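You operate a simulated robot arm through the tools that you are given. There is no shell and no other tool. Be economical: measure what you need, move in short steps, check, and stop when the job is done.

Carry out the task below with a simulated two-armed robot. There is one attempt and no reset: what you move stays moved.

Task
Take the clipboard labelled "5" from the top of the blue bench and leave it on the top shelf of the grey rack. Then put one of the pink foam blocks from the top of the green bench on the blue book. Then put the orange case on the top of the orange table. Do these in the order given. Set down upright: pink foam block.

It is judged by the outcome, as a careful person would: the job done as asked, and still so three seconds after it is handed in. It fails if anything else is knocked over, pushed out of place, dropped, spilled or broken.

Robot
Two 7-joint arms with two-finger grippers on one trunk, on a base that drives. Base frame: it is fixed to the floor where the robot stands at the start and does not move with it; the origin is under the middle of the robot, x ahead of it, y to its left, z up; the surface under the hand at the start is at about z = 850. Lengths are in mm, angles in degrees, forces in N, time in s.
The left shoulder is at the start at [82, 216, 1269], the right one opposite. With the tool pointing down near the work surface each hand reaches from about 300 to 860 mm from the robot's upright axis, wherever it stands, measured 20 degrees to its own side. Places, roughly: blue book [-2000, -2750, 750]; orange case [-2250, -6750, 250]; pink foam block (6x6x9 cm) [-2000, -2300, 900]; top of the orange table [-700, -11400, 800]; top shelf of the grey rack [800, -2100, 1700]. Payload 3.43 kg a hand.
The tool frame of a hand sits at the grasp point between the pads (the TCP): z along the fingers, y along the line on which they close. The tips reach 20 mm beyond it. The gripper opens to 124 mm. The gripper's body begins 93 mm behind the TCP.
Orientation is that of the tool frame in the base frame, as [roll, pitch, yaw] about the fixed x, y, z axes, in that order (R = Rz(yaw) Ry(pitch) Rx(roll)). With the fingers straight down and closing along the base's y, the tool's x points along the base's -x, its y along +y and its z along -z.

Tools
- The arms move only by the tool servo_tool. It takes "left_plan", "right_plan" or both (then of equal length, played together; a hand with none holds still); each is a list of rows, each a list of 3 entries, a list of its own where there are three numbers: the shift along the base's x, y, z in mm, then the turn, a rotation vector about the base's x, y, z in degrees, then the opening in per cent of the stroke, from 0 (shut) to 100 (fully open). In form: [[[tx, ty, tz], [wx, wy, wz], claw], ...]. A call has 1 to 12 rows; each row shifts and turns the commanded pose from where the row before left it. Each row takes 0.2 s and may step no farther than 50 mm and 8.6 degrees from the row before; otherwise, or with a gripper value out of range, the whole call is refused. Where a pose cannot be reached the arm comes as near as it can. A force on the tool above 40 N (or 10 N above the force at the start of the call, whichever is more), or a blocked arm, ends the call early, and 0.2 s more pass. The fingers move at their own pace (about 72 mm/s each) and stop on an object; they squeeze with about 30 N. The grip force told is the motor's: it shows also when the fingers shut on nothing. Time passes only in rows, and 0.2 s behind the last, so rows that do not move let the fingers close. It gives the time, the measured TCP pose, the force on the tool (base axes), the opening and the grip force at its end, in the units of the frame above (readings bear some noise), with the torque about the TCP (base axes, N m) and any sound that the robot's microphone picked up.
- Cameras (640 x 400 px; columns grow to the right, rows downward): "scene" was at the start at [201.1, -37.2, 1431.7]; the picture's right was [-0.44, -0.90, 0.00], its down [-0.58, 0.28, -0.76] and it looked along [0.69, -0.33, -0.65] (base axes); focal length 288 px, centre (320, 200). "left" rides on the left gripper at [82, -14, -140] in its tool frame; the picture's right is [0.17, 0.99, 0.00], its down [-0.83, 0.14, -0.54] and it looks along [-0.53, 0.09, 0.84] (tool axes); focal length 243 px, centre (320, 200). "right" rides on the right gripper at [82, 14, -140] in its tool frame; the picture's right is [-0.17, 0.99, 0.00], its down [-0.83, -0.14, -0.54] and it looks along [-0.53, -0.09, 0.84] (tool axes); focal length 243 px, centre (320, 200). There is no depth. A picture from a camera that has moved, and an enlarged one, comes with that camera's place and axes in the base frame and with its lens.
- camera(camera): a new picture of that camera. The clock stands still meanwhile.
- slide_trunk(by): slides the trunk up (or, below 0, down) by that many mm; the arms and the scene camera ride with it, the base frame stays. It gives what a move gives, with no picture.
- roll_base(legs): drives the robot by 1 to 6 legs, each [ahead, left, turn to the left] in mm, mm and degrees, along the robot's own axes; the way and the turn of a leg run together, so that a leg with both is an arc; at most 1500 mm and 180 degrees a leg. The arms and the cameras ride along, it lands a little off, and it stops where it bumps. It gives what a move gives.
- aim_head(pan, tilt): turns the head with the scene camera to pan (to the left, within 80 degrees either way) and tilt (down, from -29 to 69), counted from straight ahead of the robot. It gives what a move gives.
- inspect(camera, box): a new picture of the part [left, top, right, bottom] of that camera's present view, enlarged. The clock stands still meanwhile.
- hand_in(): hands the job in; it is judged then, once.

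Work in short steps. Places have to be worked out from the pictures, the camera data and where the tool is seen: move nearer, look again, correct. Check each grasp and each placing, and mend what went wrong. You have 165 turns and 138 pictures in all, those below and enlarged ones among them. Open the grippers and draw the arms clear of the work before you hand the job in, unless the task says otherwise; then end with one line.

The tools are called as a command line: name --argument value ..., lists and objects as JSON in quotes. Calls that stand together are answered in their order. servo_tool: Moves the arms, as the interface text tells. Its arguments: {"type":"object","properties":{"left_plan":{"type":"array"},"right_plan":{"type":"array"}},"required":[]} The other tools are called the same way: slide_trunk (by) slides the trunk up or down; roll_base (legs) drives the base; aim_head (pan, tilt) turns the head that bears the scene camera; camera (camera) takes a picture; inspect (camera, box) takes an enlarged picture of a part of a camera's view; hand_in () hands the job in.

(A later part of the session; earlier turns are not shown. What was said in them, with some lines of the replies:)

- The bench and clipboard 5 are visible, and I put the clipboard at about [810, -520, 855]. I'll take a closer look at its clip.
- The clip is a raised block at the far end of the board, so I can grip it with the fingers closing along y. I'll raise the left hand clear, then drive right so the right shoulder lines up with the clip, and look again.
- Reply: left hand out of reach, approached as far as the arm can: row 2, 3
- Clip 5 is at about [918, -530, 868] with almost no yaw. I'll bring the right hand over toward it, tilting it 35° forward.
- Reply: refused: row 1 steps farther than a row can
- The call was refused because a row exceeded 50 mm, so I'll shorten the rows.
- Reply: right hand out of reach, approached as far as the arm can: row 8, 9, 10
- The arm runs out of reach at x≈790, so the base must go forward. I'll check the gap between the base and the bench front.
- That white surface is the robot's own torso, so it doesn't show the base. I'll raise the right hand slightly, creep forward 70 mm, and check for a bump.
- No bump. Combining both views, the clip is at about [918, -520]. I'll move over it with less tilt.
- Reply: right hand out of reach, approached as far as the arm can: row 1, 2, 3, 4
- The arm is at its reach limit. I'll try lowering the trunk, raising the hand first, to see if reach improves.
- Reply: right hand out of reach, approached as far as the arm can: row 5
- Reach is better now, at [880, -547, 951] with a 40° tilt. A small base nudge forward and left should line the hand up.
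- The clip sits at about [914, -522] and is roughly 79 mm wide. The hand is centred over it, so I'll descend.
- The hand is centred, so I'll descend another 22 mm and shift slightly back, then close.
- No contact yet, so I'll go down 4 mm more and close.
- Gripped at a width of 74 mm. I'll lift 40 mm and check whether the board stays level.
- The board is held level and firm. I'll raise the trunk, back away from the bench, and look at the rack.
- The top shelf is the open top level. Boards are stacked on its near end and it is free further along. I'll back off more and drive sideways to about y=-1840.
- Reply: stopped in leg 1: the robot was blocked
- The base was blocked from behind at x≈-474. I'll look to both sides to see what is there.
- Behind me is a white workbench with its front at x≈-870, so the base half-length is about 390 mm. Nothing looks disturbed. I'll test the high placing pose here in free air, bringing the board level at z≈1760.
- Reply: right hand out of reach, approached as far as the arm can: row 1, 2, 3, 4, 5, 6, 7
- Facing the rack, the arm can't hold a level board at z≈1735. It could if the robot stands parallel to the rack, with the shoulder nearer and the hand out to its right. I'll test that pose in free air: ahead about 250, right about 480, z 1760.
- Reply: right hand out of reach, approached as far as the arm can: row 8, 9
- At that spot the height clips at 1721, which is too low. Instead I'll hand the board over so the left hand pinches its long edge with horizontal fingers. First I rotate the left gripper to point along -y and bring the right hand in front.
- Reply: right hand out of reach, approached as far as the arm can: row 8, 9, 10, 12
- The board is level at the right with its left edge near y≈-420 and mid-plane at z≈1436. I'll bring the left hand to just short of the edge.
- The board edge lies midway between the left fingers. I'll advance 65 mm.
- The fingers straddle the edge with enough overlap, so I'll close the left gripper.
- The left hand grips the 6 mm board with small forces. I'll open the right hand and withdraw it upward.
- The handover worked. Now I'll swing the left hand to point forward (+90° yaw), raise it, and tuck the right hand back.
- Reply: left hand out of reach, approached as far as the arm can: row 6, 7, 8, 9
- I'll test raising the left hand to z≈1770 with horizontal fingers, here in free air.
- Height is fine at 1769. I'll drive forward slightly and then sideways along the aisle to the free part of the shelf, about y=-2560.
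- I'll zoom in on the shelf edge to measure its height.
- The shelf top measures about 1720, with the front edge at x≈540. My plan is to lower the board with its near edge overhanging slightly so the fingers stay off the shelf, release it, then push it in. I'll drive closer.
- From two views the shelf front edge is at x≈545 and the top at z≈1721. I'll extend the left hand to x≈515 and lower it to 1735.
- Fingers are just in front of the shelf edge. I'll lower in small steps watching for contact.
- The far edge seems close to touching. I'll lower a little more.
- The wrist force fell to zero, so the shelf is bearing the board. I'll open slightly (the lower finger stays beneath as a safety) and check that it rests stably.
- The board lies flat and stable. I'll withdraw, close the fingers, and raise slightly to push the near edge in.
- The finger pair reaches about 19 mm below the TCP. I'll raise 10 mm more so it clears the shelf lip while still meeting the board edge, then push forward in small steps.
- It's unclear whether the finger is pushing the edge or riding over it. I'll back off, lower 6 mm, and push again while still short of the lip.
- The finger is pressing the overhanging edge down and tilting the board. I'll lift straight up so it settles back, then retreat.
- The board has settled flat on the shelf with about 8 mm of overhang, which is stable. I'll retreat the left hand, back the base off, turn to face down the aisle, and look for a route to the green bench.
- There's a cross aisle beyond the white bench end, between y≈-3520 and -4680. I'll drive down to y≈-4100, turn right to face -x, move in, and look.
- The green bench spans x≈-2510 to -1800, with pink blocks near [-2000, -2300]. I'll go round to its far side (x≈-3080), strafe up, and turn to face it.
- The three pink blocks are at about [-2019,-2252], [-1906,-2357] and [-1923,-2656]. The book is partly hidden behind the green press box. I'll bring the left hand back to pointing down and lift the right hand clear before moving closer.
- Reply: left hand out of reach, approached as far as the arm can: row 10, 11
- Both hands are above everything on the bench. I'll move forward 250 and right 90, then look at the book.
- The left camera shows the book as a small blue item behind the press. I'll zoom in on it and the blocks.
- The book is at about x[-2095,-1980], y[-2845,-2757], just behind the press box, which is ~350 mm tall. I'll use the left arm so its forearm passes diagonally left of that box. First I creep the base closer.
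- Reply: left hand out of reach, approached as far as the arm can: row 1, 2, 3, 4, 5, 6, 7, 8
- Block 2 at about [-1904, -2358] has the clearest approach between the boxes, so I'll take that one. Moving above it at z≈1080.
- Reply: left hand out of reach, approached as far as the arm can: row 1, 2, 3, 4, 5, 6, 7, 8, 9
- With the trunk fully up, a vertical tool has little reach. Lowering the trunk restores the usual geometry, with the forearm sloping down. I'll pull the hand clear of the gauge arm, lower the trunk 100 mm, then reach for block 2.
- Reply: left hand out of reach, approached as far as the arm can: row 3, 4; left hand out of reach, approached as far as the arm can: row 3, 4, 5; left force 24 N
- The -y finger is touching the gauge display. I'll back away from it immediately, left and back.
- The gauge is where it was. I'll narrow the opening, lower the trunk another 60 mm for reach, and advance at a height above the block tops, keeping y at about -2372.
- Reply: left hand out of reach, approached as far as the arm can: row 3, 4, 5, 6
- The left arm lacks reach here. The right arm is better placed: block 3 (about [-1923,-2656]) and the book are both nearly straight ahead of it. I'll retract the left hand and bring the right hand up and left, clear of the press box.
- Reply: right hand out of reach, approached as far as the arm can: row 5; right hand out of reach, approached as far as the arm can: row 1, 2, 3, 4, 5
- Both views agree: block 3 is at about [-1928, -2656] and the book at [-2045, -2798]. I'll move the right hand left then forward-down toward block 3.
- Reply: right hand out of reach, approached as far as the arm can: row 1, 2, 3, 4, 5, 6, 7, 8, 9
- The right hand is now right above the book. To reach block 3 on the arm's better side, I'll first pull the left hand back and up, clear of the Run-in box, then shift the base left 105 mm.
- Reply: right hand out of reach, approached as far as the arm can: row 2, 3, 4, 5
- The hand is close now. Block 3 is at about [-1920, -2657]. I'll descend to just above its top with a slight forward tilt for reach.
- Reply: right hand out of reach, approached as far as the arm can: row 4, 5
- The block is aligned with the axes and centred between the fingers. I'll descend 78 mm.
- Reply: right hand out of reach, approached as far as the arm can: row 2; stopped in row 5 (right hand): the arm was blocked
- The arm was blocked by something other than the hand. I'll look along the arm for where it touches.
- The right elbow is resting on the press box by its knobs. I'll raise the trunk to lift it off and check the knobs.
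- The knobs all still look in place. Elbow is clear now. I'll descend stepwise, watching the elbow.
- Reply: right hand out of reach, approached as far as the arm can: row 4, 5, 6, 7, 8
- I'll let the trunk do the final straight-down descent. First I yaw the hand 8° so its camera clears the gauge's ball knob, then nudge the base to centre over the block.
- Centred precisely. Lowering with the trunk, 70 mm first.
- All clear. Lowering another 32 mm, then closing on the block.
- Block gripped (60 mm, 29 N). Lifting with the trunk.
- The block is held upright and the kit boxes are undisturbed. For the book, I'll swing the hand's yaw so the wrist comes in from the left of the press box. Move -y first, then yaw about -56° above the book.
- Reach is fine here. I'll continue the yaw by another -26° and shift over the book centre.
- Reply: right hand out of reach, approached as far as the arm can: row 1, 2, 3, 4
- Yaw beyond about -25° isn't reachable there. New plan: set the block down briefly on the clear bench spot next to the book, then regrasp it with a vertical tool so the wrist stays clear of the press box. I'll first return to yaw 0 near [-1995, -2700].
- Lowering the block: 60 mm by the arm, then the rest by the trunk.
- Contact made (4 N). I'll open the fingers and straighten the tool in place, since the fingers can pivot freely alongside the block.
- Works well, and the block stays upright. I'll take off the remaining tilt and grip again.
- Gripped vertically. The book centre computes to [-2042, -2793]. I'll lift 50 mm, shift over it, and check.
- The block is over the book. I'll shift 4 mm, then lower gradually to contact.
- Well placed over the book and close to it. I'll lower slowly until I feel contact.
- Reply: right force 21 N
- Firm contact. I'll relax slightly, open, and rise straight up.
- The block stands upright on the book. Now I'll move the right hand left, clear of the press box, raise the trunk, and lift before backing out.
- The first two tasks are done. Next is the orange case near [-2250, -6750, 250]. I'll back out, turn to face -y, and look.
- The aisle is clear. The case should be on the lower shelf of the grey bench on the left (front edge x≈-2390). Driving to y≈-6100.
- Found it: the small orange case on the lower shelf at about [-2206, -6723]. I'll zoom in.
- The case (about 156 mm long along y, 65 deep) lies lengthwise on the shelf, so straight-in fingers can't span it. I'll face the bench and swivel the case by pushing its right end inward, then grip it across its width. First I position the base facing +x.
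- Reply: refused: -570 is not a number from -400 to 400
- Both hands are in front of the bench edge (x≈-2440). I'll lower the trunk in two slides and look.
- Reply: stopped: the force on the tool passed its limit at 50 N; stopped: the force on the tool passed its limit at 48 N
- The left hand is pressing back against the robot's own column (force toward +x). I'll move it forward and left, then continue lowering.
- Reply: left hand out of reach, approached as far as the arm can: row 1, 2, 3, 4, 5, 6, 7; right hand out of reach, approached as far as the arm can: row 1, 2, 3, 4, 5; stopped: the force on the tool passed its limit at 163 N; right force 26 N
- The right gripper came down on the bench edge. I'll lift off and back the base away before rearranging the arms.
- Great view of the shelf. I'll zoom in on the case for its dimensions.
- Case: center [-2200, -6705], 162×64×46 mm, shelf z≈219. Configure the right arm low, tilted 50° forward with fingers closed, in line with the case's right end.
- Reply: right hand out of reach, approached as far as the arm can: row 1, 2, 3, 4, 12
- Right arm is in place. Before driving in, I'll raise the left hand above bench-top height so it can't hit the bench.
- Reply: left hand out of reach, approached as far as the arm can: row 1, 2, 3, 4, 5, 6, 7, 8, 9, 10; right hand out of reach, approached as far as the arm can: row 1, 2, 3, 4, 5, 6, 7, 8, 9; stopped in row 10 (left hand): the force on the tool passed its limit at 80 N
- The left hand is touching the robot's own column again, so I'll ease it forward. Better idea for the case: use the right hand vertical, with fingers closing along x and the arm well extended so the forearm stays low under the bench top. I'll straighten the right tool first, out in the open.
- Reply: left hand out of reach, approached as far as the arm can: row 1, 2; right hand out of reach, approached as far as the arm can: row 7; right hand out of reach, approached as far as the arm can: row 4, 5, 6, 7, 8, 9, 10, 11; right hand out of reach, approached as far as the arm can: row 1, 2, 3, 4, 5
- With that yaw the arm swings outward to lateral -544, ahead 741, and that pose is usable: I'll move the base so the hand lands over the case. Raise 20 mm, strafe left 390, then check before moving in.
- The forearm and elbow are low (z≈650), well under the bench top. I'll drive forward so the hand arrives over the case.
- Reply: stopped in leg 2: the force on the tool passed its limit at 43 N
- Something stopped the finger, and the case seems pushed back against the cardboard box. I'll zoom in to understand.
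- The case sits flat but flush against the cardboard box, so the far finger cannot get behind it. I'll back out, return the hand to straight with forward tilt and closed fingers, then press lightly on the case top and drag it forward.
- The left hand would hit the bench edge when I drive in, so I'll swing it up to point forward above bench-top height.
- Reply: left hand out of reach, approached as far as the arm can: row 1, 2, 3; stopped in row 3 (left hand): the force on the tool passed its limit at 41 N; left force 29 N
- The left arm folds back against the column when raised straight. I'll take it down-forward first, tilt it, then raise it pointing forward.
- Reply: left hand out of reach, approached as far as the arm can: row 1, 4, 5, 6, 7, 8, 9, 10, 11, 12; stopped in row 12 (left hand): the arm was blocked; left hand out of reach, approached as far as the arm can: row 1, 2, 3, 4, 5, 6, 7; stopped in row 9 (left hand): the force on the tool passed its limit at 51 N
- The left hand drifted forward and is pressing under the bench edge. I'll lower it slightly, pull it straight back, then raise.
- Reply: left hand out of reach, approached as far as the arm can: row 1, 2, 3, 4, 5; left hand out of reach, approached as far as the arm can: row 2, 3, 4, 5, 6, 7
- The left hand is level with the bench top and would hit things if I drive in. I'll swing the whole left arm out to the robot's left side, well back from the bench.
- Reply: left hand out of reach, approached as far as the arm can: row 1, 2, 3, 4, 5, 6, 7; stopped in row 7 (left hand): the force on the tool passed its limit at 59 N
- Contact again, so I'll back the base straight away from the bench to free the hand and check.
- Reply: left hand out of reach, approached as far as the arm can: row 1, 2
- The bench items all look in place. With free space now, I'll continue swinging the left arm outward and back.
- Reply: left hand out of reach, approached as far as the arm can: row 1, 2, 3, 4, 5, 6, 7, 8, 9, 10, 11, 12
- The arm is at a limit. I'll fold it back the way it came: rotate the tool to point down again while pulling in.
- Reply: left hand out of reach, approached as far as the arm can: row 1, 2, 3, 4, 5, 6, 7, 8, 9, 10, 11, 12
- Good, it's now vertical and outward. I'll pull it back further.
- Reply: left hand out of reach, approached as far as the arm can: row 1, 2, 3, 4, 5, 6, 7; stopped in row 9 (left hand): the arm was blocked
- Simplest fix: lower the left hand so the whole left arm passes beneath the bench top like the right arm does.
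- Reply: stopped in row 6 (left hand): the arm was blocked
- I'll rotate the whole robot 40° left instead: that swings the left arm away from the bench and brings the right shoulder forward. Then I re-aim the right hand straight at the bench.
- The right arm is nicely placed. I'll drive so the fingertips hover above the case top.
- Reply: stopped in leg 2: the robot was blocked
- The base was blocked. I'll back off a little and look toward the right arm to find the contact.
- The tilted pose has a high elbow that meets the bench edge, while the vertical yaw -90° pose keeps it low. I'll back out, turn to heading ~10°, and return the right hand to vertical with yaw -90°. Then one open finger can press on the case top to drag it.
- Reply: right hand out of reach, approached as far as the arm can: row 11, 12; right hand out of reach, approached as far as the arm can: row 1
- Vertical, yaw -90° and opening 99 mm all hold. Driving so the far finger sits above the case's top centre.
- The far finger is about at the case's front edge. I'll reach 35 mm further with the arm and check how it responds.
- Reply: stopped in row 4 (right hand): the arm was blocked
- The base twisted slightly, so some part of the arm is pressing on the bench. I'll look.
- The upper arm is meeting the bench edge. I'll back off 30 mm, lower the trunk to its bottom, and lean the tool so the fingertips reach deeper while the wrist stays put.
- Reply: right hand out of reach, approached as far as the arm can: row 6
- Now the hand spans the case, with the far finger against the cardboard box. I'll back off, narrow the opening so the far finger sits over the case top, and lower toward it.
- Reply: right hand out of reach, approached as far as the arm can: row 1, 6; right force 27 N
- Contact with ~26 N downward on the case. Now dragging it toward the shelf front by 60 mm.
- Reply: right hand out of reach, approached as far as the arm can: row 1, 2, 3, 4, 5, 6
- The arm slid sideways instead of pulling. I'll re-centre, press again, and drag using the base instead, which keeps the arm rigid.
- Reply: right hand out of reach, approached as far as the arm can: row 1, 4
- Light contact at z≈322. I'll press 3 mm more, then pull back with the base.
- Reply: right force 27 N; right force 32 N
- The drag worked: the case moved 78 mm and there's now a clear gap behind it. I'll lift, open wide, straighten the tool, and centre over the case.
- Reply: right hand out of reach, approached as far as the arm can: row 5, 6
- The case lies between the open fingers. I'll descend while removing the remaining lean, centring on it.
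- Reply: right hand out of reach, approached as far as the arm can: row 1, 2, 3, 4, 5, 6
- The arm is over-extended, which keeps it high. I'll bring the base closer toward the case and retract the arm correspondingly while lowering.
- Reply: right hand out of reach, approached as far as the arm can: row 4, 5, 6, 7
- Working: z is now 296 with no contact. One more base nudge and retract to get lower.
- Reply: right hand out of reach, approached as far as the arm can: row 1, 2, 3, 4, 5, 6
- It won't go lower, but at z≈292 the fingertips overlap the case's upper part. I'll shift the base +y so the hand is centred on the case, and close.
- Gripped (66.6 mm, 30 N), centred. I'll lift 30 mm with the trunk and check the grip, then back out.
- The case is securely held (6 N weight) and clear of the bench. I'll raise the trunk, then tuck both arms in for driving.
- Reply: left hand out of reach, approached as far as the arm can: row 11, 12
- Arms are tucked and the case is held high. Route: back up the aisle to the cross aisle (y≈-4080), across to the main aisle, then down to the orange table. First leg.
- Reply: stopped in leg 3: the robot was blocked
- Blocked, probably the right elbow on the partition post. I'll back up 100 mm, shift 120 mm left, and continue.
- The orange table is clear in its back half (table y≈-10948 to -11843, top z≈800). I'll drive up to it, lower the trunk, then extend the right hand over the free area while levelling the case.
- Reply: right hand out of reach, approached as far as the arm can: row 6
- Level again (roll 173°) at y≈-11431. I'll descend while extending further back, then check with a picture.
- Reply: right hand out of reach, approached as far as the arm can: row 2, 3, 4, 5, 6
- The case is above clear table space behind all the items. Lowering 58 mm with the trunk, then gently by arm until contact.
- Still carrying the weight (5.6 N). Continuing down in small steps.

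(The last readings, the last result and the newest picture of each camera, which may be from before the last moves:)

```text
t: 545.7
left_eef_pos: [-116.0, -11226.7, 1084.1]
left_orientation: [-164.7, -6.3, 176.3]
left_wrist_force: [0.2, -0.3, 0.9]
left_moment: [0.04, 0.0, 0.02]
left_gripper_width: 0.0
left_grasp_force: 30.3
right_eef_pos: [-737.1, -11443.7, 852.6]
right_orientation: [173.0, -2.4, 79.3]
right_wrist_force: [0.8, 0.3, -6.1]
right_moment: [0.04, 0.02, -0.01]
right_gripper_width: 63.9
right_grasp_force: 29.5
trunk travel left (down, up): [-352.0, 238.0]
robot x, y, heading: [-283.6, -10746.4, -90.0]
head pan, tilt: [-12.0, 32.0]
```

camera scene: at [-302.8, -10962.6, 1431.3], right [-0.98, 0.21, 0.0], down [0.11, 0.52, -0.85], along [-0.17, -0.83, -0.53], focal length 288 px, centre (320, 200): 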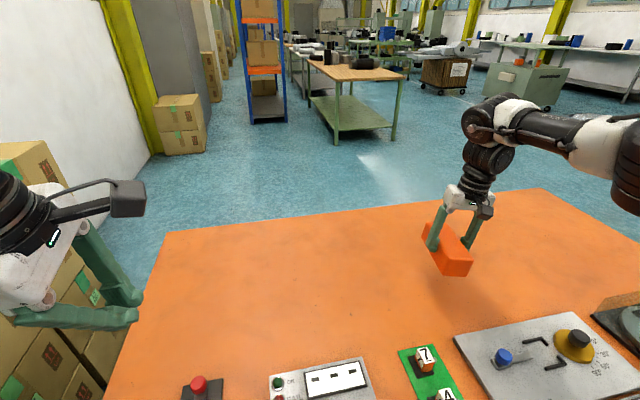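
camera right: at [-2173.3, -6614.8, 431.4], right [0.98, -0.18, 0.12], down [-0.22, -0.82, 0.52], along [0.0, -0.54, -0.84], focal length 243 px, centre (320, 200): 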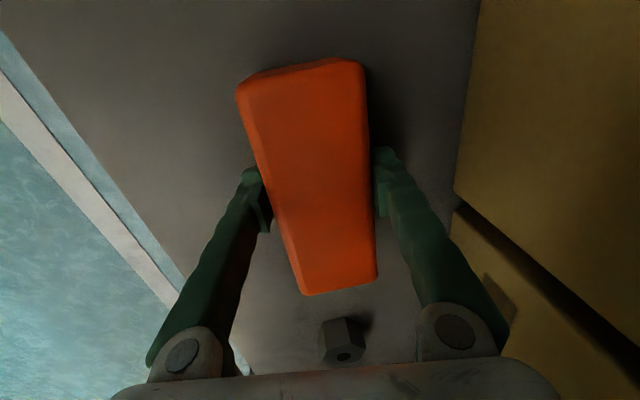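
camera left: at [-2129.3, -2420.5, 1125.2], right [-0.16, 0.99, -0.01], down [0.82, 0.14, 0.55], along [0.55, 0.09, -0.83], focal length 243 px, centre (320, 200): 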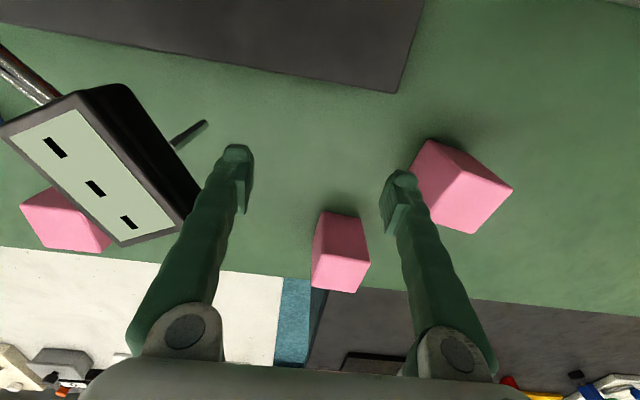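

Table is lower than assumed. Continuing down 24 mm with the force stop as guard.

servo_tool --right_plan '[[[0, 0, -3], [0, 0, 0], 30], [[0, 0, -3], [0, 0, 0], 30], [[0, 0, -3], [0, 0, 0], 30], [[0, 0, -3], [0, 0, 0], 30], [[0, 0, 0], [0, 0, 0], 30]]'

servo_tool --right_plan '[[[0, 0, -3], [0, 0, 0], 30], [[0, 0, -3], [0, 0, 0], 30], [[0, 0, -2], [0, 0, 0], 30], [[0, 0, 0], [0, 0, 0], 30]]'

```text
t: 546.9
left_eef_pos: [-115.5, -11226.7, 1082.1]
left_orientation: [-164.8, -6.3, 176.2]
left_wrist_force: [0.0, 1.5, -0.1]
left_moment: [0.01, -0.01, -0.02]
left_gripper_width: 0.0
left_grasp_force: 29.9
right_eef_pos: [-738.2, -11443.9, 841.0]
right_orientation: [173.1, -2.3, 79.4]
right_wrist_force: [-0.4, -0.1, -5.6]
right_moment: [0.04, 0.03, 0.01]
right_gripper_width: 64.0
right_grasp_force: 30.6
trunk travel left (down, up): [-352.0, 238.0]
robot x, y, heading: [-285.4, -10743.8, -89.6]
head pan, tilt: [-12.0, 32.0]
```

```text
t: 547.9
left_eef_pos: [-114.4, -11225.3, 1082.8]
left_orientation: [-164.7, -6.3, 176.1]
left_wrist_force: [0.3, -0.4, -0.1]
left_moment: [0.01, 0.02, 0.0]
left_gripper_width: 0.2
left_grasp_force: 29.6
right_eef_pos: [-738.0, -11443.6, 835.2]
right_orientation: [173.1, -2.2, 79.3]
right_wrist_force: [-2.2, 0.2, 5.4]
right_moment: [-0.75, 0.59, -0.16]
right_gripper_width: 64.2
right_grasp_force: 29.8
trunk travel left (down, up): [-352.0, 238.0]
robot x, y, heading: [-283.1, -10741.4, -89.8]
head pan, tilt: [-12.0, 32.0]
```

Contact felt. I'll settle 1.5 mm more, release, and rise.

servo_tool --right_plan '[[[0, 0, -1.5], [0, 0, 0], 30], [[0, 0, 0], [0, 0, 0], 30], [[0, 0, 0], [0, 0, 0], 55], [[0, 0, 0], [0, 0, 0], 80], [[0, 0, 0], [0, 0, 0], 95], [[0, 0, 12], [0, 0, 0], 95], [[0, 0, 20], [0, 0, 0], 95], [[0, 0, 25], [0, 0, 0], 95], [[0, 0, 30], [0, 0, 0], 95], [[0, 0, 30], [0, 0, 0], 95]]'

slide_trunk --by 150

camera --camera "scene"

```text
t: 550.1
left_eef_pos: [-115.8, -11225.8, 1082.2]
left_orientation: [-164.8, -6.3, 176.2]
left_wrist_force: [0.1, -0.2, 0.4]
left_moment: [-0.01, 0.04, 0.0]
left_gripper_width: 0.1
left_grasp_force: 29.7
right_eef_pos: [-737.2, -11441.6, 949.7]
right_orientation: [173.0, -2.2, 79.4]
right_wrist_force: [-0.4, 0.4, 0.2]
right_moment: [-0.01, -0.03, 0.0]
right_gripper_width: 117.8
right_grasp_force: 0.0
trunk travel left (down, up): [-352.0, 238.0]
robot x, y, heading: [-280.0, -10746.9, -89.7]
head pan, tilt: [-12.0, 32.0]
```

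```text
t: 551.9
left_eef_pos: [-115.9, -11226.4, 1231.6]
left_orientation: [-164.7, -6.3, 176.2]
left_wrist_force: [0.0, 0.1, -0.1]
left_moment: [-0.01, 0.03, -0.01]
left_gripper_width: 0.0
left_grasp_force: 29.8
right_eef_pos: [-738.5, -11448.1, 1207.9]
right_orientation: [171.2, 7.3, 79.3]
right_wrist_force: [1.7, -0.1, 0.1]
right_moment: [0.01, -0.01, -0.01]
right_gripper_width: 117.5
right_grasp_force: 0.2
trunk travel left (down, up): [-502.0, 88.0]
robot x, y, heading: [-285.2, -10746.1, -89.8]
head pan, tilt: [-12.0, 32.0]
```

```text
0 pictures are left
camera scene: at [-302.6, -10926.6, 1531.6], right [-0.98, 0.21, 0.0], down [0.11, 0.52, -0.85], along [-0.17, -0.83, -0.53], focal length 288 px, centre (320, 200)
```

scene: 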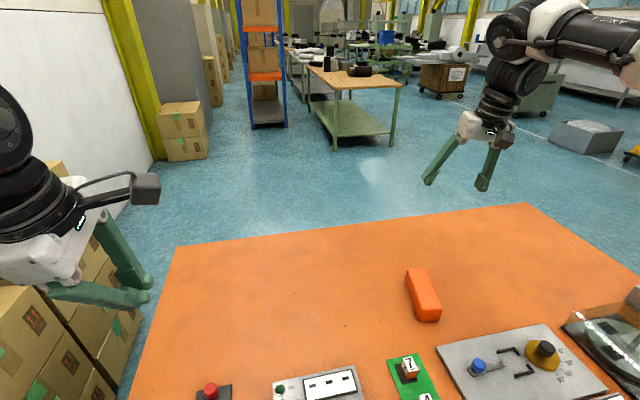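

The case lies flat on the orange table, clear of the other items. I'll back away, open both grippers, and hand in.

roll_base --legs '[[-450, 0, 0]]'

servo_tool --left_plan '[[[0, 0, 0], [0, 0, 0], 60], [[0, 0, 0], [0, 0, 0], 100], [[0, 0, 0], [0, 0, 0], 100], [[0, 0, 0], [0, 0, 0], 100]]'

hand_in

```text
t: 555.1
left_eef_pos: [-114.3, -10772.0, 1232.6]
left_orientation: [-164.8, -6.3, 176.3]
left_wrist_force: [-0.4, -0.3, -0.1]
left_moment: [0.0, -0.02, -0.01]
left_gripper_width: 0.1
left_grasp_force: 30.7
right_eef_pos: [-736.4, -10996.3, 1208.3]
right_orientation: [171.2, 7.3, 79.4]
right_wrist_force: [-0.1, -0.2, 0.3]
right_moment: [0.04, 0.02, 0.0]
right_gripper_width: 117.9
right_grasp_force: 0.0
trunk travel left (down, up): [-502.0, 88.0]
robot x, y, heading: [-284.1, -10288.9, -89.8]
head pan, tilt: [-12.0, 32.0]
```

```text
t: 556.1
left_eef_pos: [-114.5, -10770.1, 1232.6]
left_orientation: [-164.8, -6.3, 176.4]
left_wrist_force: [1.4, 0.5, -0.7]
left_moment: [-0.01, -0.04, -0.02]
left_gripper_width: 123.9
left_grasp_force: 0.1
right_eef_pos: [-737.7, -10996.9, 1209.6]
right_orientation: [171.2, 7.2, 79.5]
right_wrist_force: [0.7, -0.3, 0.2]
right_moment: [-0.03, 0.0, 0.0]
right_gripper_width: 117.8
right_grasp_force: 0.1
trunk travel left (down, up): [-502.0, 88.0]
robot x, y, heading: [-285.1, -10293.4, -89.5]
head pan, tilt: [-12.0, 32.0]
```

```text
The job is handed in.
```

I did all three tasks in order and handed the job in: clipboard 5 is on the rack's top shelf (about 8 mm over the front edge), a pink block stands upright on the blue book, and the orange case is on the orange table; along the way the robot bumped benches, the gauge, the press box and the cardboard box behind the case, and I saw nothing knocked over but didn't recheck every spot.
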